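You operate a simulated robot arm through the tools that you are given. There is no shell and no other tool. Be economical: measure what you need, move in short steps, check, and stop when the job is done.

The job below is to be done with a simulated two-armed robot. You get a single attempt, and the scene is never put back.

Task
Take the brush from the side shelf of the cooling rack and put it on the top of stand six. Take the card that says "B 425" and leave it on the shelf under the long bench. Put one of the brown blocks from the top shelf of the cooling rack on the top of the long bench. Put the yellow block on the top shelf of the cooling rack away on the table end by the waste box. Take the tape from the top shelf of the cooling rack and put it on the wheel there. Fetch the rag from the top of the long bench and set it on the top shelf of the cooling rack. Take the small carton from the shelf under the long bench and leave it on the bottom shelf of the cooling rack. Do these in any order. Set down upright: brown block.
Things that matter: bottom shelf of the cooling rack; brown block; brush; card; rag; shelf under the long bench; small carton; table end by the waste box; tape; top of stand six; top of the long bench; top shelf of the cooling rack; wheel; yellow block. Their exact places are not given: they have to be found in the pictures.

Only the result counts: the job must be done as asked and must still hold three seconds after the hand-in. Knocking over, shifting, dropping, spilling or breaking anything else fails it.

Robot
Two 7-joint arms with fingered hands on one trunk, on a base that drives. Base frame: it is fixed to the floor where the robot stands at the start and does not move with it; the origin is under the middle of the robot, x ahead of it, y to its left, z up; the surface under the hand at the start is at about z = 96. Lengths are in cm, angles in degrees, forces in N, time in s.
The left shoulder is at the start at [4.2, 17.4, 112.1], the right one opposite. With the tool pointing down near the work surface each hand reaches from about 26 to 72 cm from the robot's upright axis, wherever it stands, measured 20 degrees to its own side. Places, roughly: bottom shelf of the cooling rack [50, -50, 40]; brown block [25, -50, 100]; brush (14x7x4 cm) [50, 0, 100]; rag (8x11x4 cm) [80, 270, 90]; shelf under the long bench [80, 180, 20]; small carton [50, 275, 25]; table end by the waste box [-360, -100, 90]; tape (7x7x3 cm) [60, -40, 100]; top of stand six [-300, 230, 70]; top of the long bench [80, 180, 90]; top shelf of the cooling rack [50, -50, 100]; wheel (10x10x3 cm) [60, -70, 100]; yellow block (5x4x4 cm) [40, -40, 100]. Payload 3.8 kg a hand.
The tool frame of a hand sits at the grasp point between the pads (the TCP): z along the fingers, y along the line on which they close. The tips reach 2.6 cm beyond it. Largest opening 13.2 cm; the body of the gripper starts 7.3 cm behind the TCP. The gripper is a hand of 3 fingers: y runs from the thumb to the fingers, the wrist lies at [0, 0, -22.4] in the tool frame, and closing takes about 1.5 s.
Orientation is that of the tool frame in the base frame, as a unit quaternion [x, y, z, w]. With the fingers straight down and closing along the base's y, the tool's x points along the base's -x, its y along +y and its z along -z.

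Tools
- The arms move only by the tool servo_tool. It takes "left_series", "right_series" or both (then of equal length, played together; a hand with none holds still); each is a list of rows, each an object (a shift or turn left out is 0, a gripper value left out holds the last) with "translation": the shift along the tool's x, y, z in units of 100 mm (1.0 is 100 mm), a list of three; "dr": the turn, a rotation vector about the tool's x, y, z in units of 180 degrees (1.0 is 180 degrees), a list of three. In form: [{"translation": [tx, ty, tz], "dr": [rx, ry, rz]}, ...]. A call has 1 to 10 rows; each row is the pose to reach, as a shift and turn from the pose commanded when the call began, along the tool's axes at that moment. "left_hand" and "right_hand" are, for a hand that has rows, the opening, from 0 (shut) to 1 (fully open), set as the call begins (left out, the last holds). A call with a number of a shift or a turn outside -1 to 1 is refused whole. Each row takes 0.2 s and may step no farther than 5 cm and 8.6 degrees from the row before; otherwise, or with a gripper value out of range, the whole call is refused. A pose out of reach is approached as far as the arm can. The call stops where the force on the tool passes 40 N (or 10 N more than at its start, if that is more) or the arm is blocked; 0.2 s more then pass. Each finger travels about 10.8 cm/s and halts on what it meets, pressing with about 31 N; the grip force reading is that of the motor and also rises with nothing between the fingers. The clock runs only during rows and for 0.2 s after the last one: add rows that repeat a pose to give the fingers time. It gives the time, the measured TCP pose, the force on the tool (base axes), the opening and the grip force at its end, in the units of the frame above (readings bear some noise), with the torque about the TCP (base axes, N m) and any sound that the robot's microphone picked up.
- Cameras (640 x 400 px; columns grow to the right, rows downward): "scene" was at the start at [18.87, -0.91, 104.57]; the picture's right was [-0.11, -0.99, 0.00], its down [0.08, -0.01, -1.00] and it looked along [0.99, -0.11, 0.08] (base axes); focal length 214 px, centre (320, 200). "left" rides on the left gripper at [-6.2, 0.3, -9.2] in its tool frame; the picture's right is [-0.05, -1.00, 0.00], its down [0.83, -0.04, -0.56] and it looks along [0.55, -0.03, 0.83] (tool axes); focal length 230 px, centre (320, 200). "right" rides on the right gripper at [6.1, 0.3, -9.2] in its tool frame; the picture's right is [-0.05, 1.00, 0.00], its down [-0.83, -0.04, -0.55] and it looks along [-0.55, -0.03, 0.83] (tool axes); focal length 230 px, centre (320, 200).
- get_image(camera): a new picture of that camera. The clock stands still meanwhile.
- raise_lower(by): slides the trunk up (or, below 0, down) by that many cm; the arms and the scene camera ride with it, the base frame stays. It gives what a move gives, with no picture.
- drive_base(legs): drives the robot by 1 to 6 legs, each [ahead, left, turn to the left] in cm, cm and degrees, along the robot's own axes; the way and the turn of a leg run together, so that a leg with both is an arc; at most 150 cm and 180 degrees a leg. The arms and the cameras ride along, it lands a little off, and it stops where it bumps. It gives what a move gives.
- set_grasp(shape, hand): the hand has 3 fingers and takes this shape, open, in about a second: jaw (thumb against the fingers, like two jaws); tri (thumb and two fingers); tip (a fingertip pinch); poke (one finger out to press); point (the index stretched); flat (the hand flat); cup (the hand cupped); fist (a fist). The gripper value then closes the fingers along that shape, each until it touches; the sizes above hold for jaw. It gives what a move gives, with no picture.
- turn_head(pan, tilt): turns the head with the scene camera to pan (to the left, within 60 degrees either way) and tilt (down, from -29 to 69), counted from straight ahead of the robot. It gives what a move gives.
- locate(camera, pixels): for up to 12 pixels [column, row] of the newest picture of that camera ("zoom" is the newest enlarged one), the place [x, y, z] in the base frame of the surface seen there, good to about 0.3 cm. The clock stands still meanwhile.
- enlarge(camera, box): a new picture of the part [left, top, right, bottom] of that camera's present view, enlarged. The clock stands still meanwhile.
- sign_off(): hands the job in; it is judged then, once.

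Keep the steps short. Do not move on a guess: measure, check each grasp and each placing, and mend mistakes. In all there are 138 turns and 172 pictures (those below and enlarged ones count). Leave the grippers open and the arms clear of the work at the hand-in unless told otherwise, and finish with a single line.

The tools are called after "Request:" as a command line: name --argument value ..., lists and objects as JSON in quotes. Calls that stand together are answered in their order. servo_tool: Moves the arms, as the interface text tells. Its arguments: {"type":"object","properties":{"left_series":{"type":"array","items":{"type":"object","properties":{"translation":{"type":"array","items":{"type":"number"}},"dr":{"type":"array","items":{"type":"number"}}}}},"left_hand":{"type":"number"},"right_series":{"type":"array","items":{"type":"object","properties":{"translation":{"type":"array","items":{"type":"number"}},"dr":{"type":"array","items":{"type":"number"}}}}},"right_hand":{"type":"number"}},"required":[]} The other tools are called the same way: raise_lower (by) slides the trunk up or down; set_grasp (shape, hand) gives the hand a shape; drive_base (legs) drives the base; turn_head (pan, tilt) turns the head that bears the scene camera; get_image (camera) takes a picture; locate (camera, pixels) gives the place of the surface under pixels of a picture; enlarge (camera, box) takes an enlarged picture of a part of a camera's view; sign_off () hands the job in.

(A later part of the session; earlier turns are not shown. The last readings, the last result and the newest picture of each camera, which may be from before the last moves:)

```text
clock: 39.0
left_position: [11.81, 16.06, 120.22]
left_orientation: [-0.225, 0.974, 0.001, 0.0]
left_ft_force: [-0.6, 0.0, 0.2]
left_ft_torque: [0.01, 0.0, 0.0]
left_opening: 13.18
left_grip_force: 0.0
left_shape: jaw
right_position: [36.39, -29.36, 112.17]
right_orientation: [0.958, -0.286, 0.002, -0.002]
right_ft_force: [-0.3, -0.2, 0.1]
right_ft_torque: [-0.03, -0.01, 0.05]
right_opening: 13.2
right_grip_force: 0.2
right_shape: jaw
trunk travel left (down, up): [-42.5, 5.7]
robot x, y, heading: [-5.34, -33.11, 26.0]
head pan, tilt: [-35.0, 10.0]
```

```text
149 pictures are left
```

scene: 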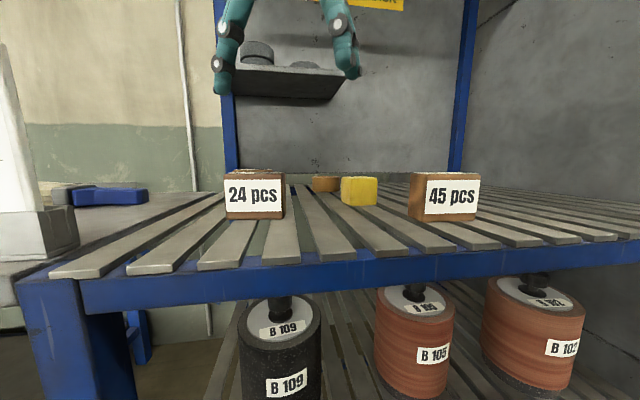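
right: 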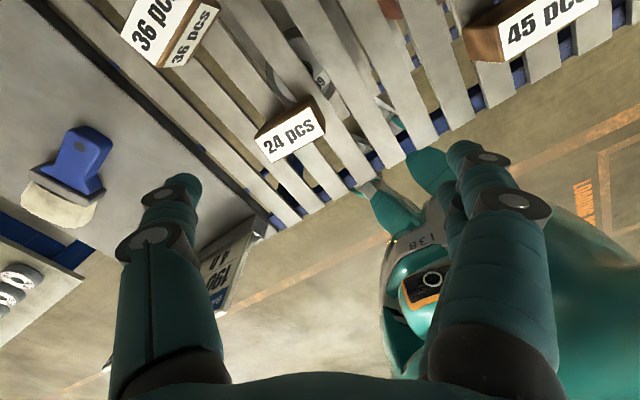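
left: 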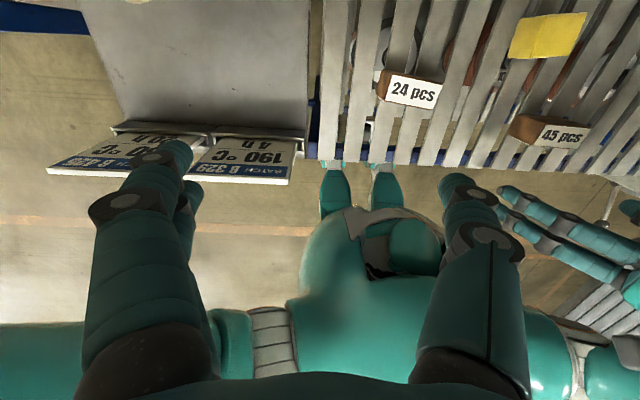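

Good view. There's an upper ledge with grey discs at (290,85) in the scene picture; I measure it for clearance before reaching to the tape.

Request:
locate --camera "scene" --pixels '[[240, 93], [325, 100], [340, 72], [258, 52], [325, 183], [360, 190], [75, 195], [105, 197], [140, 195], [445, 195], [255, 195], [415, 182]]'

Request:
locate --camera "right" --pixels '[[80, 140], [105, 160], [50, 165], [30, 200], [95, 205], [70, 195], [150, 25], [200, 30], [270, 115], [290, 145], [320, 125], [230, 270]]'

```text
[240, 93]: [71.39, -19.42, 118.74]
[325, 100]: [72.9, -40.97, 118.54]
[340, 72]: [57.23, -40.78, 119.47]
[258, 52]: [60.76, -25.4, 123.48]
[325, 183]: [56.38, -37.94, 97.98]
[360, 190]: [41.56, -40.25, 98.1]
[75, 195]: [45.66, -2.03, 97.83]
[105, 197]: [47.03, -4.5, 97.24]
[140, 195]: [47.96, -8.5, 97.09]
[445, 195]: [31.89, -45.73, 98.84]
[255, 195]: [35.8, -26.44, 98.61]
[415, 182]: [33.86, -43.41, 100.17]
```

```text
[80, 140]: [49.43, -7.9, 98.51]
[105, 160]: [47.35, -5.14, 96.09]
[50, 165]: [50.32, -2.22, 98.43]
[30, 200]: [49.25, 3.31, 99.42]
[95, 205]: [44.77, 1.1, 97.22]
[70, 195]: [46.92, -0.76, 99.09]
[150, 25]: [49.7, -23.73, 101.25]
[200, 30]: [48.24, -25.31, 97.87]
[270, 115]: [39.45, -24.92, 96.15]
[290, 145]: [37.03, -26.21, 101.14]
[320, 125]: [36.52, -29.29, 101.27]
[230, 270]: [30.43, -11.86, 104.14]
```

The ledge (x≥57, y>-41, underside 118.5) overhangs the tape, so I must reach in with the hand tilted forward. First move to about (48,-44,112) and yaw so the thumb is at +y (camera side up).

Request:
servo_tool --right_series '[{"translation": [0.45, 0.15, 0]}, {"translation": [0.89, 0.29, 0]}]'

Request:
servo_tool --right_series '[{"translation": [0.4, 0.15, 0], "dr": [0, 0, -0.046]}, {"translation": [0.8, 0.29, 0], "dr": [0, 0, -0.092]}, {"translation": [0.89, 0.29, 0], "dr": [0, 0, -0.138]}, {"translation": [0.89, 0.29, 0], "dr": [0, 0, -0.184]}]'

Request:
servo_tool --right_series '[{"dr": [0, 0.045, 0]}, {"dr": [0, 0.09, 0]}, {"dr": [0, 0.135, 0]}, {"dr": [0, 0.18, 0]}, {"dr": [0, 0.225, 0]}, {"dr": [0, 0.25, 0]}]'

Request:
get_image --camera "right"

```text
clock: 39.6
left_position: [11.67, 16.11, 120.16]
left_orientation: [-0.225, 0.974, 0.0, -0.001]
left_ft_force: [0.0, -0.4, -0.1]
left_ft_torque: [-0.01, 0.01, -0.02]
left_opening: 13.19
left_grip_force: 0.0
left_shape: jaw
right_position: [42.42, -36.83, 112.39]
right_orientation: [0.958, -0.286, 0.002, -0.003]
right_ft_force: [0.0, 0.4, 0.1]
right_ft_torque: [-0.04, -0.02, -0.01]
right_opening: 13.19
right_grip_force: 0.0
right_shape: jaw
trunk travel left (down, up): [-42.5, 5.7]
robot x, y, heading: [-5.53, -33.12, 26.0]
head pan, tilt: [-35.0, 10.0]
```

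```text
clock: 40.6
left_position: [11.75, 16.09, 120.12]
left_orientation: [-0.224, 0.975, 0.0, 0.0]
left_ft_force: [-1.0, 0.3, -0.7]
left_ft_torque: [-0.01, 0.01, -0.03]
left_opening: 13.17
left_grip_force: 0.0
left_shape: jaw
right_position: [48.11, -44.18, 112.44]
right_orientation: [1.0, -0.001, 0.002, -0.002]
right_ft_force: [0.5, 0.3, -0.6]
right_ft_torque: [-0.02, -0.02, -0.01]
right_opening: 13.2
right_grip_force: 0.1
right_shape: jaw
trunk travel left (down, up): [-42.5, 5.7]
robot x, y, heading: [-5.79, -33.1, 26.1]
head pan, tilt: [-35.0, 10.0]
```

```text
clock: 42.0
left_position: [11.77, 16.04, 120.18]
left_orientation: [-0.225, 0.974, 0.0, 0.0]
left_ft_force: [-0.6, 0.7, 0.2]
left_ft_torque: [0.01, -0.01, 0.01]
left_opening: 13.2
left_grip_force: 0.0
left_shape: jaw
right_position: [48.06, -44.02, 112.27]
right_orientation: [0.923, -0.003, 0.386, -0.001]
right_ft_force: [0.4, -0.1, 0.1]
right_ft_torque: [0.01, 0.05, 0.01]
right_opening: 13.19
right_grip_force: 0.0
right_shape: jaw
trunk travel left (down, up): [-42.5, 5.7]
robot x, y, heading: [-5.44, -33.15, 25.9]
head pan, tilt: [-35.0, 10.0]
```

```text
148 pictures are left
```

right: 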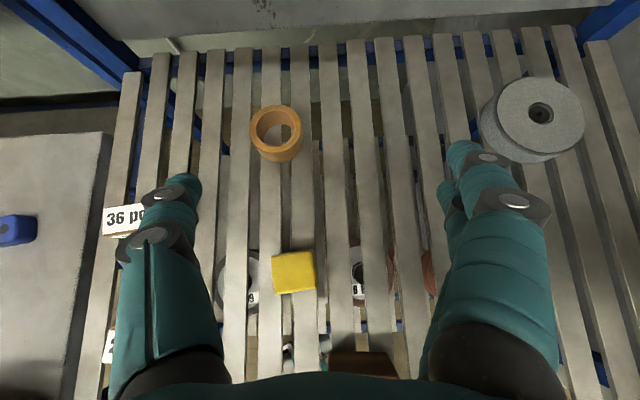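

Works well. Precise measurement of the tape rim and wheel from this view.

Request:
locate --camera "right" --pixels '[[253, 130], [300, 128], [275, 108], [277, 147], [498, 115], [580, 115], [537, 82], [545, 155], [540, 112], [515, 128], [560, 100], [277, 158]]'

Request:
enlarge --camera "right" --box '[220, 80, 340, 180]'

```text
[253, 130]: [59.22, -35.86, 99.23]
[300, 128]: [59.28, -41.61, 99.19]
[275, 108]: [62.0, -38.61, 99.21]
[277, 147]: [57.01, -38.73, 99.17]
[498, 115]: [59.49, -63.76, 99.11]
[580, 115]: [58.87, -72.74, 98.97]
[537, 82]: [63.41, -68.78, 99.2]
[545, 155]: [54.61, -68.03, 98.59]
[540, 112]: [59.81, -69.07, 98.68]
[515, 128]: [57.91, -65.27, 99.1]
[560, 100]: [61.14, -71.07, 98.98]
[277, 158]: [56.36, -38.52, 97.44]
```

```text
4.00 times, centred on (280, 130) of right
```

zoom: 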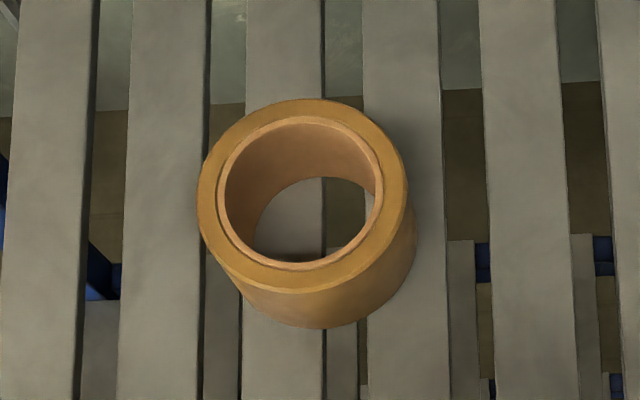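

Tape centre (59.5,-38.7), z 96.2–99.2; wheel centre (59.3,-68.4), top 99.1. Approach along the tilted tool axis to TCP (58.4,-38.7,99.0).

Request:
servo_tool --right_series '[{"translation": [-0.1, -0.27, 0.3]}, {"translation": [-0.21, -0.53, 0.66]}, {"translation": [-0.21, -0.53, 0.66]}]'

Request:
get_image --camera "right"

```text
clock: 42.9
left_position: [11.59, 15.96, 120.15]
left_orientation: [-0.225, 0.974, 0.0, 0.001]
left_ft_force: [-0.2, -0.3, 0.2]
left_ft_torque: [0.05, 0.03, -0.02]
left_opening: 13.18
left_grip_force: 0.1
left_shape: jaw
right_position: [51.31, -38.33, 106.31]
right_orientation: [0.923, -0.003, 0.385, -0.002]
right_ft_force: [0.1, -0.4, -0.2]
right_ft_torque: [-0.02, -0.01, -0.01]
right_opening: 13.21
right_grip_force: 0.0
right_shape: jaw
trunk travel left (down, up): [-42.5, 5.7]
robot x, y, heading: [-5.67, -33.03, 25.9]
head pan, tilt: [-35.0, 10.0]
```

```text
146 pictures are left
```

right: 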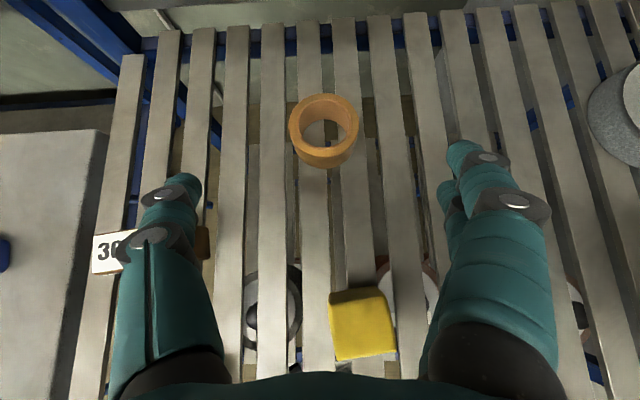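

Ring is centred between the fingers; advance 10 cm along the tool.

Request:
servo_tool --right_series '[{"translation": [0, 0.03, 0.4]}, {"translation": [0, 0.03, 0.8]}, {"translation": [0, 0.03, 1.0]}, {"translation": [0, 0.03, 1.0]}]'

Request:
get_image --camera "right"

```text
clock: 43.9
left_position: [11.65, 16.15, 120.16]
left_orientation: [-0.225, 0.974, 0.0, -0.001]
left_ft_force: [-0.5, 0.0, 0.4]
left_ft_torque: [0.01, 0.04, -0.02]
left_opening: 13.2
left_grip_force: 0.0
left_shape: jaw
right_position: [58.53, -38.85, 99.06]
right_orientation: [0.923, -0.002, 0.385, -0.002]
right_ft_force: [-0.6, 0.5, -0.1]
right_ft_torque: [0.01, -0.02, 0.03]
right_opening: 13.2
right_grip_force: 0.0
right_shape: jaw
trunk travel left (down, up): [-42.5, 5.7]
robot x, y, heading: [-5.47, -33.36, 25.9]
head pan, tilt: [-35.0, 10.0]
```

```text
145 pictures are left
```

right: 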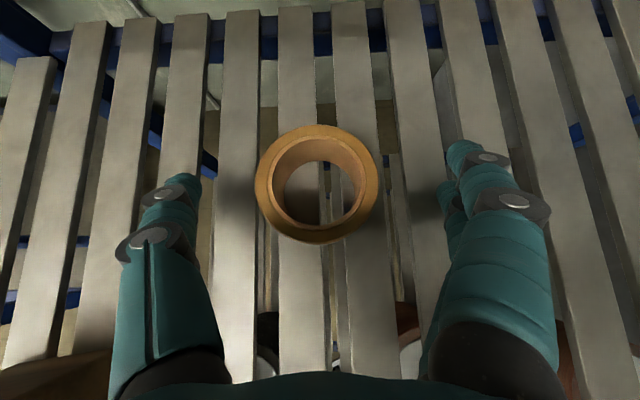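

Ring sits between the fingers. Close.

Request:
servo_tool --right_series '[{}, {}, {}, {}, {}, {}, {}]' --right_hand 0

Request:
servo_tool --right_series '[{"translation": [0.1, 0, -0.1]}, {"translation": [0.25, 0, -0.25]}, {"translation": [0.3, 0, -0.3]}]'

Request:
get_image --camera "right"

```text
clock: 45.5
left_position: [11.64, 16.07, 120.13]
left_orientation: [-0.225, 0.974, 0.0, 0.0]
left_ft_force: [-0.3, -0.9, 0.2]
left_ft_torque: [-0.03, 0.01, 0.0]
left_opening: 13.18
left_grip_force: 0.0
left_shape: jaw
right_position: [58.55, -38.78, 98.89]
right_orientation: [0.923, -0.002, 0.385, -0.002]
right_ft_force: [0.3, -0.6, 1.4]
right_ft_torque: [-0.01, -0.01, 0.0]
right_opening: 5.38
right_grip_force: 30.9
right_shape: jaw
trunk travel left (down, up): [-42.5, 5.7]
robot x, y, heading: [-5.64, -33.51, 26.0]
head pan, tilt: [-35.0, 10.0]
```

```text
clock: 46.2
left_position: [11.71, 16.14, 120.13]
left_orientation: [-0.225, 0.974, 0.0, -0.001]
left_ft_force: [0.8, -1.1, 0.4]
left_ft_torque: [-0.03, 0.0, -0.02]
left_opening: 13.21
left_grip_force: 0.0
left_shape: jaw
right_position: [58.33, -39.01, 103.27]
right_orientation: [0.923, -0.002, 0.385, -0.001]
right_ft_force: [0.1, 0.8, -1.5]
right_ft_torque: [-0.02, -0.03, 0.01]
right_opening: 5.38
right_grip_force: 30.9
right_shape: jaw
trunk travel left (down, up): [-42.5, 5.7]
robot x, y, heading: [-5.36, -32.67, 26.1]
head pan, tilt: [-35.0, 10.0]
```

```text
144 pictures are left
```

right: 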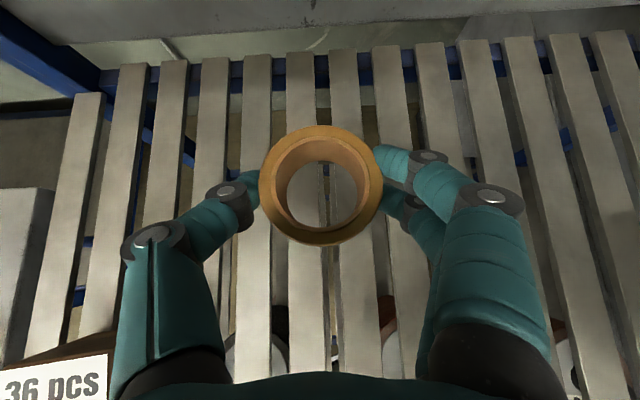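

Tape held. Lift a little more and carry it 29.4 cm to the right, over the wheel.

Request:
servo_tool --right_series '[{"translation": [0.14, 0, -0.14]}, {"translation": [0.14, 0.45, -0.14]}, {"translation": [0.14, 0.9, -0.14]}, {"translation": [0.14, 1.0, -0.14]}]'

Request:
servo_tool --right_series '[{"translation": [0, 0.45, 0]}, {"translation": [0, 0.9, 0]}, {"translation": [0, 1.0, 0]}]'

Request:
servo_tool --right_series '[{"translation": [0, 0.45, 0]}, {"translation": [0, 0.9, 0]}, {"translation": [0, 0.94, 0]}]'

Request:
get_image --camera "right"

```text
clock: 47.2
left_position: [11.75, 16.15, 120.06]
left_orientation: [-0.225, 0.974, 0.0, 0.001]
left_ft_force: [-0.5, 0.4, -0.5]
left_ft_torque: [0.02, 0.01, 0.01]
left_opening: 13.2
left_grip_force: 0.0
left_shape: jaw
right_position: [58.38, -48.98, 105.23]
right_orientation: [0.923, 0.0, 0.385, -0.002]
right_ft_force: [-0.4, 0.6, -1.0]
right_ft_torque: [0.02, 0.02, 0.01]
right_opening: 5.37
right_grip_force: 31.0
right_shape: jaw
trunk travel left (down, up): [-42.5, 5.7]
robot x, y, heading: [-5.79, -32.66, 26.3]
head pan, tilt: [-35.0, 10.0]
```

```text
clock: 48.0
left_position: [11.67, 16.16, 120.04]
left_orientation: [-0.225, 0.974, 0.001, 0.0]
left_ft_force: [-0.4, -0.2, 0.1]
left_ft_torque: [0.02, 0.01, -0.04]
left_opening: 13.19
left_grip_force: 0.0
left_shape: jaw
right_position: [58.09, -59.03, 105.04]
right_orientation: [0.923, -0.002, 0.385, -0.001]
right_ft_force: [-0.3, -0.1, -1.4]
right_ft_torque: [-0.02, 0.02, -0.02]
right_opening: 5.32
right_grip_force: 30.8
right_shape: jaw
trunk travel left (down, up): [-42.5, 5.7]
robot x, y, heading: [-5.61, -32.8, 26.0]
head pan, tilt: [-35.0, 10.0]
```

```text
clock: 48.9
left_position: [12.44, 17.92, 119.31]
left_orientation: [-0.228, 0.974, -0.005, -0.005]
left_ft_force: [-0.6, 0.5, 0.2]
left_ft_torque: [0.02, 0.03, 0.03]
left_opening: 13.19
left_grip_force: 0.0
left_shape: jaw
right_position: [59.35, -66.39, 105.23]
right_orientation: [0.924, 0.006, 0.383, 0.004]
right_ft_force: [-0.3, 0.4, -1.2]
right_ft_torque: [0.02, -0.02, 0.01]
right_opening: 5.32
right_grip_force: 31.5
right_shape: jaw
trunk travel left (down, up): [-42.5, 5.7]
robot x, y, heading: [-5.06, -32.67, 26.5]
head pan, tilt: [-35.0, 10.0]
```

```text
143 pictures are left
```

right: 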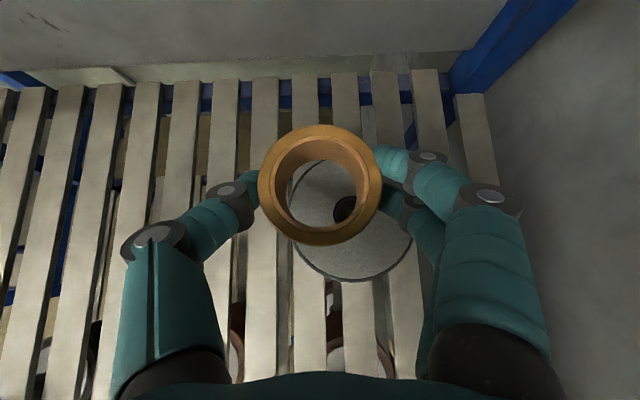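

The robot body was pushed slightly (left hand shifted too): something on the right arm may touch the wall. I hold and re-read, and look with the scene camera.

Request:
turn_head --pan -58 --tilt 0

Request:
get_image --camera "scene"

```text
clock: 49.7
left_position: [12.45, 17.78, 119.24]
left_orientation: [-0.227, 0.974, -0.006, -0.004]
left_ft_force: [0.1, 0.8, 0.5]
left_ft_torque: [-0.03, 0.0, 0.0]
left_opening: 13.17
left_grip_force: 0.1
left_shape: jaw
right_position: [59.41, -66.29, 105.15]
right_orientation: [0.923, 0.004, 0.384, 0.003]
right_ft_force: [0.1, 0.8, -0.2]
right_ft_torque: [0.04, -0.02, -0.02]
right_opening: 5.35
right_grip_force: 30.8
right_shape: jaw
trunk travel left (down, up): [-42.5, 5.7]
robot x, y, heading: [-5.48, -32.96, 26.1]
head pan, tilt: [-58.0, 0.0]
```

```text
142 pictures are left
```

scene: 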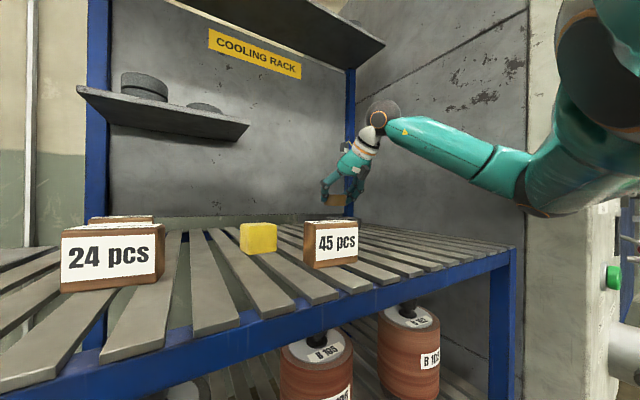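

The right elbow presses the machine's edge. I back off 4 cm, yaw the hand 24° clockwise (wrist moves left, elbow comes away), then return over the wheel.

Request:
servo_tool --right_series '[{"translation": [0, -0.4, 0]}, {"translation": [0, -0.4, 0], "dr": [-0.032, 0, 0.032]}, {"translation": [0, -0.4, 0], "dr": [-0.063, 0, 0.063]}, {"translation": [0, -0.4, 0], "dr": [-0.094, 0, 0.094]}, {"translation": [0, -0.4, 0], "dr": [-0.094, 0, 0.094]}]'

Request:
servo_tool --right_series '[{}]'

Request:
get_image --camera "scene"

```text
clock: 50.9
left_position: [11.62, 16.03, 120.11]
left_orientation: [-0.226, 0.974, -0.001, -0.001]
left_ft_force: [0.6, -0.2, 0.4]
left_ft_torque: [-0.01, -0.03, 0.0]
left_opening: 13.22
left_grip_force: 0.0
left_shape: jaw
right_position: [58.22, -64.39, 105.29]
right_orientation: [0.902, -0.195, 0.377, 0.079]
right_ft_force: [0.6, 0.4, -1.3]
right_ft_torque: [0.01, -0.02, -0.01]
right_opening: 5.33
right_grip_force: 31.1
right_shape: jaw
trunk travel left (down, up): [-42.5, 5.7]
robot x, y, heading: [-5.79, -32.77, 26.1]
head pan, tilt: [-58.0, 0.0]
```

```text
clock: 51.3
left_position: [11.75, 16.2, 120.14]
left_orientation: [-0.226, 0.974, 0.0, 0.0]
left_ft_force: [0.6, -0.2, -0.1]
left_ft_torque: [0.01, -0.04, 0.03]
left_opening: 13.2
left_grip_force: 0.1
left_shape: jaw
right_position: [58.18, -64.44, 105.19]
right_orientation: [0.903, -0.193, 0.377, 0.077]
right_ft_force: [0.3, 0.1, -0.7]
right_ft_torque: [0.03, -0.01, 0.03]
right_opening: 5.3
right_grip_force: 30.9
right_shape: jaw
trunk travel left (down, up): [-42.5, 5.7]
robot x, y, heading: [-5.92, -32.69, 25.8]
head pan, tilt: [-58.0, 0.0]
```

```text
141 pictures are left
```

scene: 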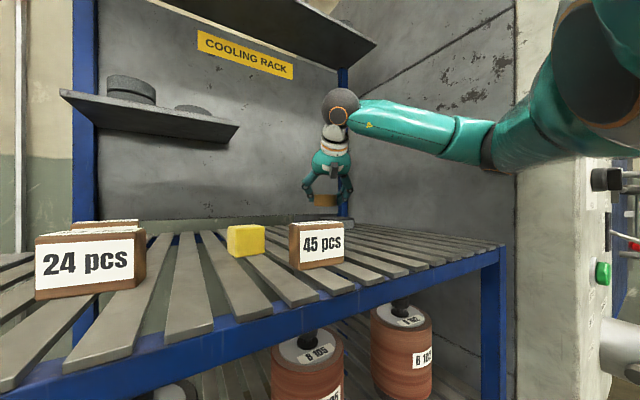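

Free again. Move over the wheel centre: TCP to (58.4,-68.0).

Request:
servo_tool --right_series '[{"translation": [0.06, 0.16, 0.06]}, {"translation": [0.12, 0.32, 0.12]}, {"translation": [0.12, 0.32, 0.12]}]'

Request:
get_image --camera "right"

```text
clock: 52.1
left_position: [11.77, 16.37, 119.8]
left_orientation: [-0.226, 0.974, -0.001, 0.0]
left_ft_force: [0.0, 0.2, -1.1]
left_ft_torque: [0.0, 0.02, -0.01]
left_opening: 13.18
left_grip_force: 0.1
left_shape: jaw
right_position: [58.53, -67.69, 105.26]
right_orientation: [0.903, -0.193, 0.376, 0.079]
right_ft_force: [1.1, 0.4, -0.4]
right_ft_torque: [0.02, -0.04, -0.02]
right_opening: 5.32
right_grip_force: 31.1
right_shape: jaw
trunk travel left (down, up): [-42.5, 5.7]
robot x, y, heading: [-5.91, -32.8, 26.0]
head pan, tilt: [-58.0, 0.0]
```

```text
140 pictures are left
```

right: 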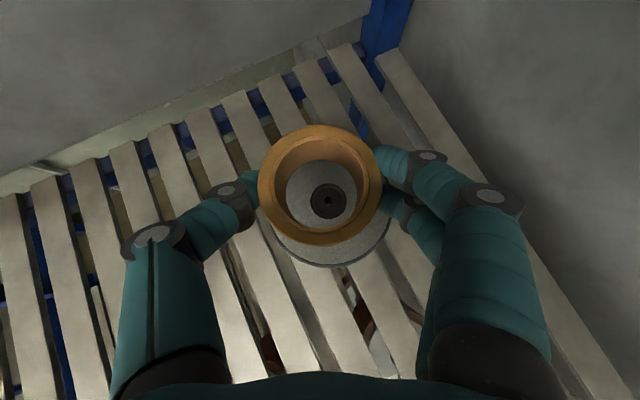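

Ring concentric over the wheel. Lower 3.2 cm.

Request:
servo_tool --right_series '[{"translation": [-0.1, 0, 0.1]}, {"translation": [-0.19, 0, 0.19]}, {"translation": [-0.225, 0, 0.225]}, {"translation": [-0.225, 0, 0.225]}]'

Request:
get_image --camera "right"

```text
clock: 53.1
left_position: [11.84, 16.7, 119.94]
left_orientation: [-0.226, 0.974, -0.003, 0.0]
left_ft_force: [-0.1, 0.0, 0.0]
left_ft_torque: [-0.02, -0.01, -0.02]
left_opening: 13.19
left_grip_force: 0.1
left_shape: jaw
right_position: [58.61, -67.58, 102.16]
right_orientation: [0.903, -0.191, 0.377, 0.079]
right_ft_force: [0.2, 0.1, -0.8]
right_ft_torque: [-0.01, 0.02, 0.02]
right_opening: 5.32
right_grip_force: 30.5
right_shape: jaw
trunk travel left (down, up): [-42.5, 5.7]
robot x, y, heading: [-5.9, -33.11, 26.2]
head pan, tilt: [-58.0, 0.0]
```

```text
139 pictures are left
```

right: 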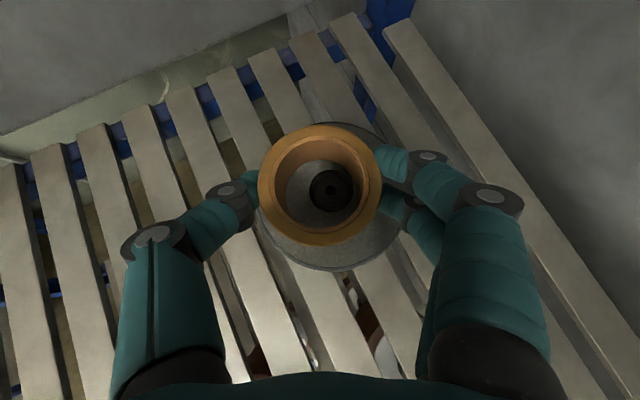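

Lower 0.2 more and release (partial opening).

Request:
servo_tool --right_series '[{"translation": [-0.018, 0, 0.018]}, {"translation": [-0.018, 0, 0.018]}]'

Request:
servo_tool --right_series '[{}, {}, {}, {}]' --right_hand 0.68

Request:
servo_tool --right_series '[{"translation": [0, 0, -0.3]}, {"translation": [0, 0, -0.6]}, {"translation": [0, -0.2, -1.0]}]'

Request:
get_image --camera "right"

```text
clock: 53.7
left_position: [11.84, 16.72, 119.9]
left_orientation: [-0.224, 0.975, -0.003, 0.0]
left_ft_force: [0.1, 0.1, 0.2]
left_ft_torque: [-0.01, 0.0, 0.01]
left_opening: 13.18
left_grip_force: 0.1
left_shape: jaw
right_position: [58.59, -67.64, 101.83]
right_orientation: [0.902, -0.193, 0.377, 0.08]
right_ft_force: [0.6, 0.1, 1.3]
right_ft_torque: [-0.06, 0.04, 0.06]
right_opening: 5.33
right_grip_force: 31.4
right_shape: jaw
trunk travel left (down, up): [-42.5, 5.7]
robot x, y, heading: [-5.76, -32.96, 25.9]
head pan, tilt: [-58.0, 0.0]
```

```text
clock: 54.7
left_position: [11.72, 16.67, 119.84]
left_orientation: [-0.226, 0.974, -0.004, 0.0]
left_ft_force: [0.4, 0.7, 0.5]
left_ft_torque: [-0.01, 0.01, -0.02]
left_opening: 13.17
left_grip_force: 0.0
left_shape: jaw
right_position: [58.57, -67.39, 101.93]
right_orientation: [0.902, -0.193, 0.377, 0.08]
right_ft_force: [0.7, 0.8, 1.8]
right_ft_torque: [-0.13, 0.02, -0.02]
right_opening: 8.91
right_grip_force: 0.1
right_shape: jaw
trunk travel left (down, up): [-42.5, 5.7]
robot x, y, heading: [-5.57, -32.8, 26.1]
head pan, tilt: [-58.0, 0.0]
```

```text
clock: 55.5
left_position: [11.7, 16.17, 120.28]
left_orientation: [-0.223, 0.975, -0.001, 0.001]
left_ft_force: [-0.7, 0.7, 0.6]
left_ft_torque: [0.0, 0.02, -0.01]
left_opening: 13.18
left_grip_force: 0.1
left_shape: jaw
right_position: [52.57, -63.58, 108.94]
right_orientation: [0.903, -0.194, 0.376, 0.079]
right_ft_force: [0.2, -0.2, 0.8]
right_ft_torque: [0.01, 0.0, -0.01]
right_opening: 8.94
right_grip_force: 0.1
right_shape: jaw
trunk travel left (down, up): [-42.5, 5.7]
robot x, y, heading: [-5.42, -33.28, 25.9]
head pan, tilt: [-58.0, 0.0]
```

```text
138 pictures are left
```

right: 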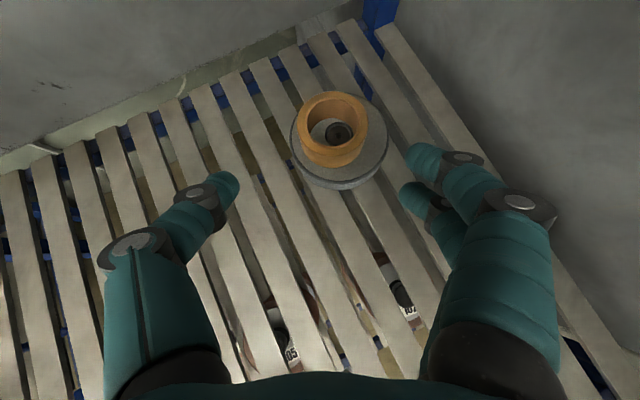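

Tape is on the wheel. Next the brown block "45 pcs": bring the right hand back upright (untilt) near (45,-56,113).

Request:
servo_tool --right_series '[{"translation": [-0.06, -0.06, -0.16], "dr": [0, -0.042, 0]}, {"translation": [-0.12, -0.12, -0.32], "dr": [0, -0.084, 0]}, {"translation": [-0.19, -0.18, -0.48], "dr": [0, -0.126, 0]}, {"translation": [-0.25, -0.24, -0.64], "dr": [0, -0.168, 0]}, {"translation": [-0.31, -0.3, -0.8], "dr": [0, -0.21, 0]}, {"translation": [-0.37, -0.36, -0.94], "dr": [0, -0.25, 0]}]' --right_hand 1

Request:
get_image --camera "right"

```text
clock: 56.9
left_position: [11.74, 16.05, 120.18]
left_orientation: [-0.224, 0.975, 0.0, 0.0]
left_ft_force: [-0.9, -0.6, -0.9]
left_ft_torque: [-0.02, 0.0, 0.03]
left_opening: 13.2
left_grip_force: 0.1
left_shape: jaw
right_position: [45.9, -56.34, 112.84]
right_orientation: [0.978, -0.209, 0.002, -0.004]
right_ft_force: [-0.2, 0.3, -0.1]
right_ft_torque: [0.0, -0.01, -0.01]
right_opening: 13.19
right_grip_force: 0.1
right_shape: jaw
trunk travel left (down, up): [-42.5, 5.7]
robot x, y, heading: [-5.57, -33.2, 26.1]
head pan, tilt: [-58.0, 0.0]
```

```text
137 pictures are left
```

right: 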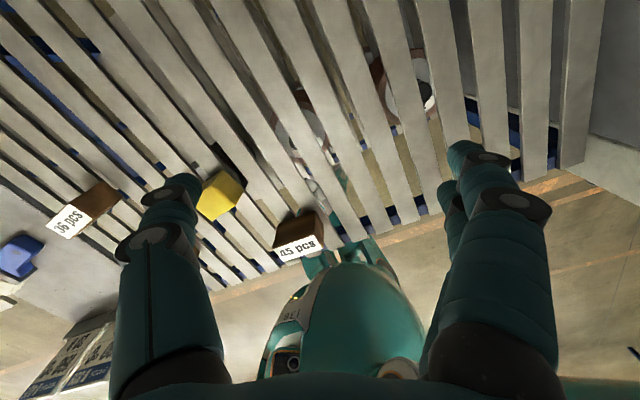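

Measure the "45 pcs" block corners and the yellow block.

Request:
enlarge --camera "right" --box '[180, 150, 360, 280]'

Request:
locate --camera "right" --pixels '[[280, 222], [318, 215], [322, 238], [278, 245], [300, 228], [297, 250], [218, 175], [240, 188], [205, 205], [230, 210], [200, 212], [235, 175]]'

```text
3.08 times, centred on (270, 215) of right
```

zoom: 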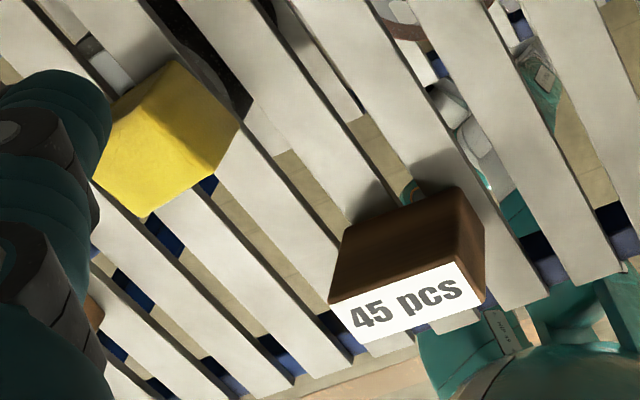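

```text
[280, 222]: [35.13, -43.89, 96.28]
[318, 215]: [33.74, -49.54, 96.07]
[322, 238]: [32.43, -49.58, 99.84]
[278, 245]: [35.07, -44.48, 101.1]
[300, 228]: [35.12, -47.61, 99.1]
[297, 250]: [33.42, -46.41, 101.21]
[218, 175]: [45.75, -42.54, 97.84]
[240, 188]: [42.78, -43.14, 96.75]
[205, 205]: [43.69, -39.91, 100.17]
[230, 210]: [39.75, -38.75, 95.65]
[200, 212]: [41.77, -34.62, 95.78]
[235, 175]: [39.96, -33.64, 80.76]
```

Locate the top corners of this block in the zoom.

Request:
locate --camera "zoom" --pixels '[[335, 303], [455, 264], [360, 338], [480, 305], [405, 290], [420, 318], [150, 205], [105, 175], [175, 70], [230, 125], [195, 180], [150, 150]]'

Request:
locate --camera "scene" --pixels '[[303, 226], [357, 222], [305, 265], [357, 260], [290, 222], [330, 222]]'

```text
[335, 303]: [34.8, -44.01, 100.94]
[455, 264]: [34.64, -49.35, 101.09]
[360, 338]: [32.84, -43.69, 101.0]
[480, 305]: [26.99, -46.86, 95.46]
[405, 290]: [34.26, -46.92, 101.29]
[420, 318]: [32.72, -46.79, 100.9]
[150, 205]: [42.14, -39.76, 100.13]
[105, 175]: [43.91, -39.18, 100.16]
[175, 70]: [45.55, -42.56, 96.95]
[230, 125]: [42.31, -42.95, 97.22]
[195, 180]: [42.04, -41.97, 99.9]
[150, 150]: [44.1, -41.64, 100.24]
```

```text
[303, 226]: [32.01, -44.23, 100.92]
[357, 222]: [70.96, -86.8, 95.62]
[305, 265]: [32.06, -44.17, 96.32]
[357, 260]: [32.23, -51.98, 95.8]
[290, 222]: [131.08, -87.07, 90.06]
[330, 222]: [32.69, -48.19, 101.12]
```

Block: x 32.2–35, y −49.8…−43.8, z 96.2–101.1; centre (33.6,−46.8). I'll grip across y. Move above it and align yaw.

Request:
servo_tool --right_series '[{"translation": [-0.38, -0.09, 0.07]}, {"translation": [-0.755, -0.182, 0.14]}]'

Request:
servo_tool --right_series '[{"translation": [-0.38, -0.09, 0.07], "dr": [0, 0, -0.045]}, {"translation": [-0.755, -0.182, 0.14], "dr": [0, 0, -0.09]}, {"translation": [-0.755, -0.182, 0.14], "dr": [0, 0, -0.134]}, {"translation": [-0.755, -0.182, 0.14], "dr": [0, 0, -0.134]}]'

Request:
get_image --camera "right"

```text
clock: 57.5
left_position: [11.72, 16.18, 120.21]
left_orientation: [-0.225, 0.974, 0.0, 0.0]
left_ft_force: [0.2, 0.5, -0.4]
left_ft_torque: [-0.02, -0.02, -0.02]
left_opening: 13.18
left_grip_force: 0.1
left_shape: jaw
right_position: [39.72, -51.55, 111.51]
right_orientation: [0.978, -0.209, 0.002, -0.003]
right_ft_force: [-0.8, 0.2, -0.3]
right_ft_torque: [0.0, -0.03, 0.0]
right_opening: 13.19
right_grip_force: 0.2
right_shape: jaw
trunk travel left (down, up): [-42.5, 5.7]
robot x, y, heading: [-5.77, -32.86, 26.2]
head pan, tilt: [-58.0, 0.0]
```

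```text
clock: 58.5
left_position: [11.68, 16.22, 120.18]
left_orientation: [-0.225, 0.974, 0.001, 0.0]
left_ft_force: [-0.1, 0.6, 0.5]
left_ft_torque: [0.01, 0.0, 0.02]
left_opening: 13.19
left_grip_force: 0.1
left_shape: jaw
right_position: [33.53, -46.74, 110.18]
right_orientation: [1.0, 0.001, 0.001, -0.001]
right_ft_force: [-0.1, 0.4, -1.9]
right_ft_torque: [-0.03, 0.01, -0.01]
right_opening: 13.17
right_grip_force: 0.0
right_shape: jaw
trunk travel left (down, up): [-42.5, 5.7]
robot x, y, heading: [-5.76, -32.89, 26.1]
head pan, tilt: [-58.0, 0.0]
```

```text
135 pictures are left
```

right: 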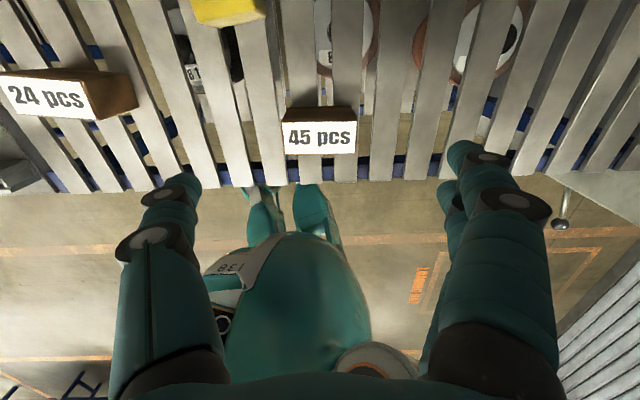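

Centred. Descend 10.3 cm and close.

Request:
servo_tool --right_series '[{"translation": [0, 0, 0.4]}, {"translation": [0, 0, 0.75]}, {"translation": [0, 0, 1.0]}, {"translation": [0, 0, 1.0]}]'

Request:
servo_tool --right_series '[{"translation": [0, 0, 0.03]}, {"translation": [0, 0, 0.03]}, {"translation": [0, 0, 0.03]}, {"translation": [0, 0, 0.03]}, {"translation": [0, 0, 0.03]}, {"translation": [0, 0, 0.03]}]' --right_hand 0

Request:
servo_tool --right_series '[{"translation": [0, 0, -0.4]}, {"translation": [0, 0, -0.8]}, {"translation": [0, 0, -1.0]}]'

Request:
get_image --camera "right"

```text
clock: 59.5
left_position: [11.69, 16.16, 120.17]
left_orientation: [-0.225, 0.974, 0.0, 0.0]
left_ft_force: [-0.2, -0.6, -0.3]
left_ft_torque: [-0.02, -0.01, 0.0]
left_opening: 13.18
left_grip_force: 0.1
left_shape: jaw
right_position: [33.47, -46.48, 100.23]
right_orientation: [1.0, 0.0, 0.003, -0.002]
right_ft_force: [-0.1, 0.3, -0.1]
right_ft_torque: [0.0, 0.01, 0.02]
right_opening: 13.2
right_grip_force: 0.1
right_shape: jaw
trunk travel left (down, up): [-42.5, 5.7]
robot x, y, heading: [-5.62, -32.92, 25.9]
head pan, tilt: [-58.0, 0.0]
```

```text
clock: 60.9
left_position: [11.72, 16.13, 120.21]
left_orientation: [-0.225, 0.974, 0.0, 0.0]
left_ft_force: [0.0, -0.1, 0.3]
left_ft_torque: [-0.01, 0.02, 0.0]
left_opening: 13.17
left_grip_force: 0.1
left_shape: jaw
right_position: [33.47, -46.79, 99.89]
right_orientation: [1.0, 0.0, 0.003, -0.001]
right_ft_force: [0.5, -0.4, 0.2]
right_ft_torque: [-0.01, 0.01, 0.01]
right_opening: 5.53
right_grip_force: 30.8
right_shape: jaw
trunk travel left (down, up): [-42.5, 5.7]
robot x, y, heading: [-5.52, -33.4, 26.0]
head pan, tilt: [-58.0, 0.0]
```

```text
clock: 61.7
left_position: [11.8, 16.17, 120.17]
left_orientation: [-0.225, 0.974, 0.0, -0.001]
left_ft_force: [0.3, -0.3, 0.0]
left_ft_torque: [-0.02, 0.01, -0.01]
left_opening: 13.18
left_grip_force: 0.0
left_shape: jaw
right_position: [33.55, -46.57, 109.57]
right_orientation: [1.0, 0.001, 0.002, -0.002]
right_ft_force: [-0.2, 0.3, -0.2]
right_ft_torque: [0.04, -0.01, 0.04]
right_opening: 5.56
right_grip_force: 31.2
right_shape: jaw
trunk travel left (down, up): [-42.5, 5.7]
robot x, y, heading: [-5.72, -33.18, 25.9]
head pan, tilt: [-58.0, 0.0]
```

```text
134 pictures are left
```

right: 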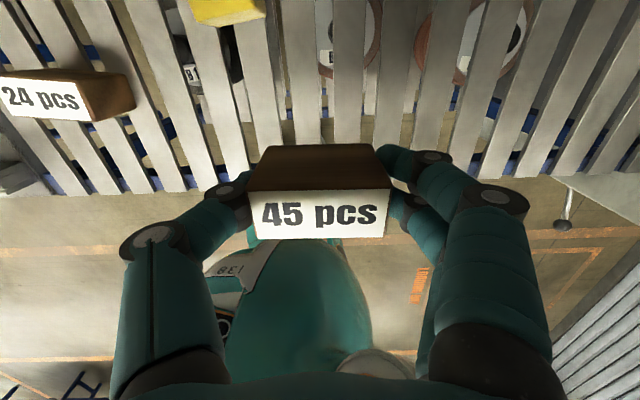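

Block held (5.5 cm grip, 31 N). Now go for card B 425 with the left hand: turn back to heading 0, back off and strafe left to about (-14,-3).

Request:
drive_base --legs '[[-4, 0, 0], [0, 0, -26], [-5, 0, 0], [0, 30, 0]]'

Request:
turn_head --pan 5 --tilt 5

Request:
get_image --camera "scene"

Request:
get_image --camera "left"

```text
clock: 67.3
left_position: [23.49, 31.23, 120.1]
left_orientation: [0.004, 1.0, 0.0, 0.0]
left_ft_force: [0.3, -0.5, 0.4]
left_ft_torque: [-0.01, 0.0, 0.04]
left_opening: 13.2
left_grip_force: 0.2
left_shape: jaw
right_position: [15.03, -34.49, 109.57]
right_orientation: [0.973, -0.229, 0.003, -0.002]
right_ft_force: [-0.4, 0.4, -1.3]
right_ft_torque: [0.02, -0.03, -0.01]
right_opening: 5.55
right_grip_force: 31.1
right_shape: jaw
trunk travel left (down, up): [-42.5, 5.7]
robot x, y, heading: [-14.19, -5.12, -0.9]
head pan, tilt: [-58.0, 0.0]
```

```text
clock: 68.6
left_position: [23.49, 31.28, 120.18]
left_orientation: [0.005, 1.0, 0.001, 0.0]
left_ft_force: [0.4, -0.5, -0.2]
left_ft_torque: [0.01, 0.03, 0.01]
left_opening: 13.21
left_grip_force: 0.1
left_shape: jaw
right_position: [15.02, -34.64, 109.5]
right_orientation: [0.974, -0.228, 0.003, -0.001]
right_ft_force: [1.3, 1.2, -0.6]
right_ft_torque: [0.01, 0.0, -0.02]
right_opening: 5.54
right_grip_force: 31.0
right_shape: jaw
trunk travel left (down, up): [-42.5, 5.7]
robot x, y, heading: [-13.69, -4.79, -0.5]
head pan, tilt: [5.0, 5.0]
```

```text
133 pictures are left
```

scene: 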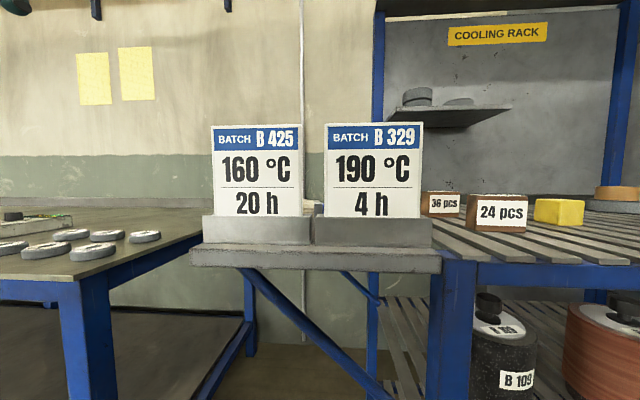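

```text
132 pictures are left
```

left: 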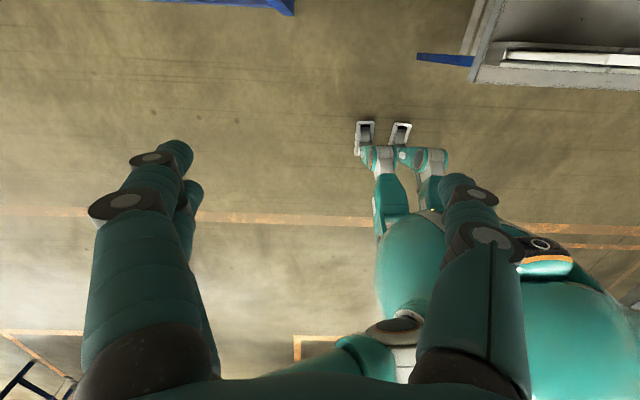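

Good view of both cards. I yaw the left hand 90° (closing line along x) to pinch the card by its thickness.

Request:
servo_tool --left_series '[{"dr": [0, 0, 0.046]}, {"dr": [0, 0, 0.092]}, {"dr": [0, 0, 0.138]}, {"dr": [0, 0, 0.184]}, {"dr": [0, 0, 0.23]}, {"dr": [0, 0, 0.276]}, {"dr": [0, 0, 0.322]}, {"dr": [0, 0, 0.368]}, {"dr": [0, 0, 0.414]}, {"dr": [0, 0, 0.46]}]'

Request:
locate --camera "scene" --pixels '[[214, 128], [296, 128], [217, 212], [300, 210], [255, 150], [207, 225], [308, 230], [325, 127], [90, 256], [145, 238], [70, 233], [35, 220]]'

```text
clock: 70.8
left_position: [23.52, 31.27, 120.21]
left_orientation: [0.666, 0.746, 0.0, 0.0]
left_ft_force: [1.2, -1.0, 0.4]
left_ft_torque: [0.01, 0.0, 0.0]
left_opening: 13.21
left_grip_force: 0.0
left_shape: jaw
right_position: [15.09, -34.56, 109.49]
right_orientation: [0.974, -0.228, 0.003, 0.0]
right_ft_force: [0.1, 0.4, -0.6]
right_ft_torque: [0.0, 0.0, -0.01]
right_opening: 5.52
right_grip_force: 30.8
right_shape: jaw
trunk travel left (down, up): [-42.5, 5.7]
robot x, y, heading: [-13.55, -5.05, -0.8]
head pan, tilt: [5.0, 5.0]
```

```text
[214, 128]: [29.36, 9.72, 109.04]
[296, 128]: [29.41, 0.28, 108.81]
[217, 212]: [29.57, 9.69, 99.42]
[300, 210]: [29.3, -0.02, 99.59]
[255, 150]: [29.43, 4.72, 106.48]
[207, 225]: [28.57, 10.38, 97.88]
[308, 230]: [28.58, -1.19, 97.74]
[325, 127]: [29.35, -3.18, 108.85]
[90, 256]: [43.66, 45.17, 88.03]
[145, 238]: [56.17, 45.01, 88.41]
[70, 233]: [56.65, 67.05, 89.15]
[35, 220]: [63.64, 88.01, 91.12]
```

Finish the yaw and move toward above the card (29.8,4.9), keeping z 120.

Request:
servo_tool --left_series '[{"translation": [-0.45, -0.05, 0], "dr": [0, 0, 0.036]}, {"translation": [-0.9, -0.1, 0], "dr": [0, 0, 0.036]}, {"translation": [-0.99, -0.11, 0], "dr": [0, 0, 0.036]}]'

Request:
servo_tool --left_series '[{"translation": [-0.4, 0.15, 0]}, {"translation": [-0.8, 0.3, 0]}, {"translation": [-0.9, 0.6, 0]}]'

Request:
servo_tool --left_series '[{"translation": [-0.4, 0.03, 0]}, {"translation": [-0.73, 0.03, 0]}, {"translation": [-0.73, 0.03, 0]}]'

Request:
get_image --camera "left"

Request:
get_image --camera "scene"

```text
clock: 71.6
left_position: [23.58, 21.27, 120.05]
left_orientation: [0.706, 0.709, 0.0, 0.001]
left_ft_force: [0.1, -0.3, 0.0]
left_ft_torque: [-0.02, -0.02, 0.01]
left_opening: 13.18
left_grip_force: 0.0
left_shape: jaw
right_position: [15.01, -34.6, 109.61]
right_orientation: [0.973, -0.23, 0.003, -0.001]
right_ft_force: [0.8, -0.3, 0.1]
right_ft_torque: [0.02, 0.02, 0.01]
right_opening: 5.57
right_grip_force: 31.3
right_shape: jaw
trunk travel left (down, up): [-42.5, 5.7]
robot x, y, heading: [-13.78, -4.94, -0.6]
head pan, tilt: [5.0, 5.0]
```

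```text
clock: 72.4
left_position: [29.75, 12.65, 120.05]
left_orientation: [0.705, 0.709, 0.0, 0.0]
left_ft_force: [0.5, 0.0, -0.2]
left_ft_torque: [0.01, -0.01, 0.02]
left_opening: 13.2
left_grip_force: 0.0
left_shape: jaw
right_position: [15.15, -34.66, 109.62]
right_orientation: [0.973, -0.229, 0.003, -0.001]
right_ft_force: [-0.5, -0.7, -0.6]
right_ft_torque: [-0.01, -0.05, 0.01]
right_opening: 5.53
right_grip_force: 31.4
right_shape: jaw
trunk travel left (down, up): [-42.5, 5.7]
robot x, y, heading: [-14.01, -5.06, -0.4]
head pan, tilt: [5.0, 5.0]
```

```text
clock: 73.2
left_position: [30.0, 5.08, 119.94]
left_orientation: [0.705, 0.71, -0.002, 0.001]
left_ft_force: [-0.3, 0.8, -0.2]
left_ft_torque: [-0.02, 0.01, -0.01]
left_opening: 13.18
left_grip_force: 0.0
left_shape: jaw
right_position: [14.99, -34.62, 109.55]
right_orientation: [0.973, -0.23, 0.002, -0.002]
right_ft_force: [0.2, 0.6, -0.5]
right_ft_torque: [0.02, 0.04, -0.02]
right_opening: 5.53
right_grip_force: 30.2
right_shape: jaw
trunk travel left (down, up): [-42.5, 5.7]
robot x, y, heading: [-13.89, -5.07, -0.4]
head pan, tilt: [5.0, 5.0]
```

```text
131 pictures are left
```

left: 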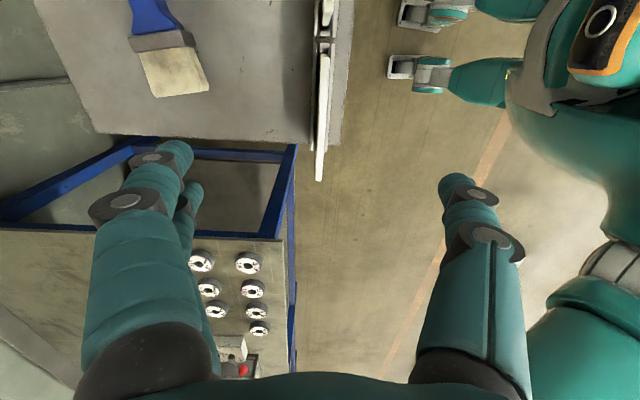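

```text
130 pictures are left
```

scene: 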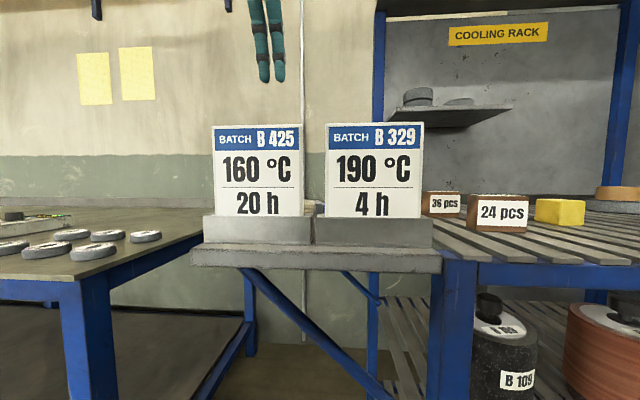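

Card edge at (320,110) is between the fingers. Descend 13.5 cm.

Request:
servo_tool --left_series '[{"translation": [0, -0.02, 0.4]}, {"translation": [0, -0.02, 0.8]}, {"translation": [0, -0.02, 1.0]}]'

Request:
servo_tool --left_series '[{"translation": [0, 0, 0.2]}, {"translation": [0, 0, 0.35]}, {"translation": [0, 0, 0.35]}]'

Request:
get_image --camera "left"

```text
clock: 74.0
left_position: [29.89, 5.38, 109.87]
left_orientation: [0.705, 0.709, 0.0, 0.0]
left_ft_force: [0.8, 0.1, 0.5]
left_ft_torque: [-0.01, 0.0, 0.02]
left_opening: 13.19
left_grip_force: 0.1
left_shape: jaw
right_position: [14.98, -34.59, 109.64]
right_orientation: [0.973, -0.229, 0.003, -0.001]
right_ft_force: [-0.6, -0.1, -1.3]
right_ft_torque: [-0.03, 0.02, 0.02]
right_opening: 5.56
right_grip_force: 30.3
right_shape: jaw
trunk travel left (down, up): [-42.5, 5.7]
robot x, y, heading: [-13.9, -5.0, -0.4]
head pan, tilt: [5.0, 5.0]
```

```text
clock: 74.8
left_position: [29.71, 5.22, 106.44]
left_orientation: [0.706, 0.708, 0.0, 0.0]
left_ft_force: [-0.3, -0.1, 0.0]
left_ft_torque: [0.0, -0.01, -0.04]
left_opening: 13.21
left_grip_force: 0.2
left_shape: jaw
right_position: [15.06, -34.57, 109.6]
right_orientation: [0.973, -0.229, 0.003, -0.001]
right_ft_force: [1.1, 0.2, -0.1]
right_ft_torque: [-0.04, 0.01, -0.01]
right_opening: 5.55
right_grip_force: 30.8
right_shape: jaw
trunk travel left (down, up): [-42.5, 5.7]
robot x, y, heading: [-13.99, -4.76, -0.7]
head pan, tilt: [5.0, 5.0]
```

```text
129 pictures are left
```

left: 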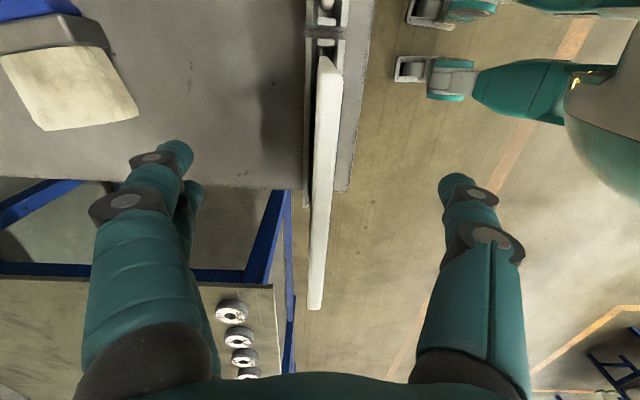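

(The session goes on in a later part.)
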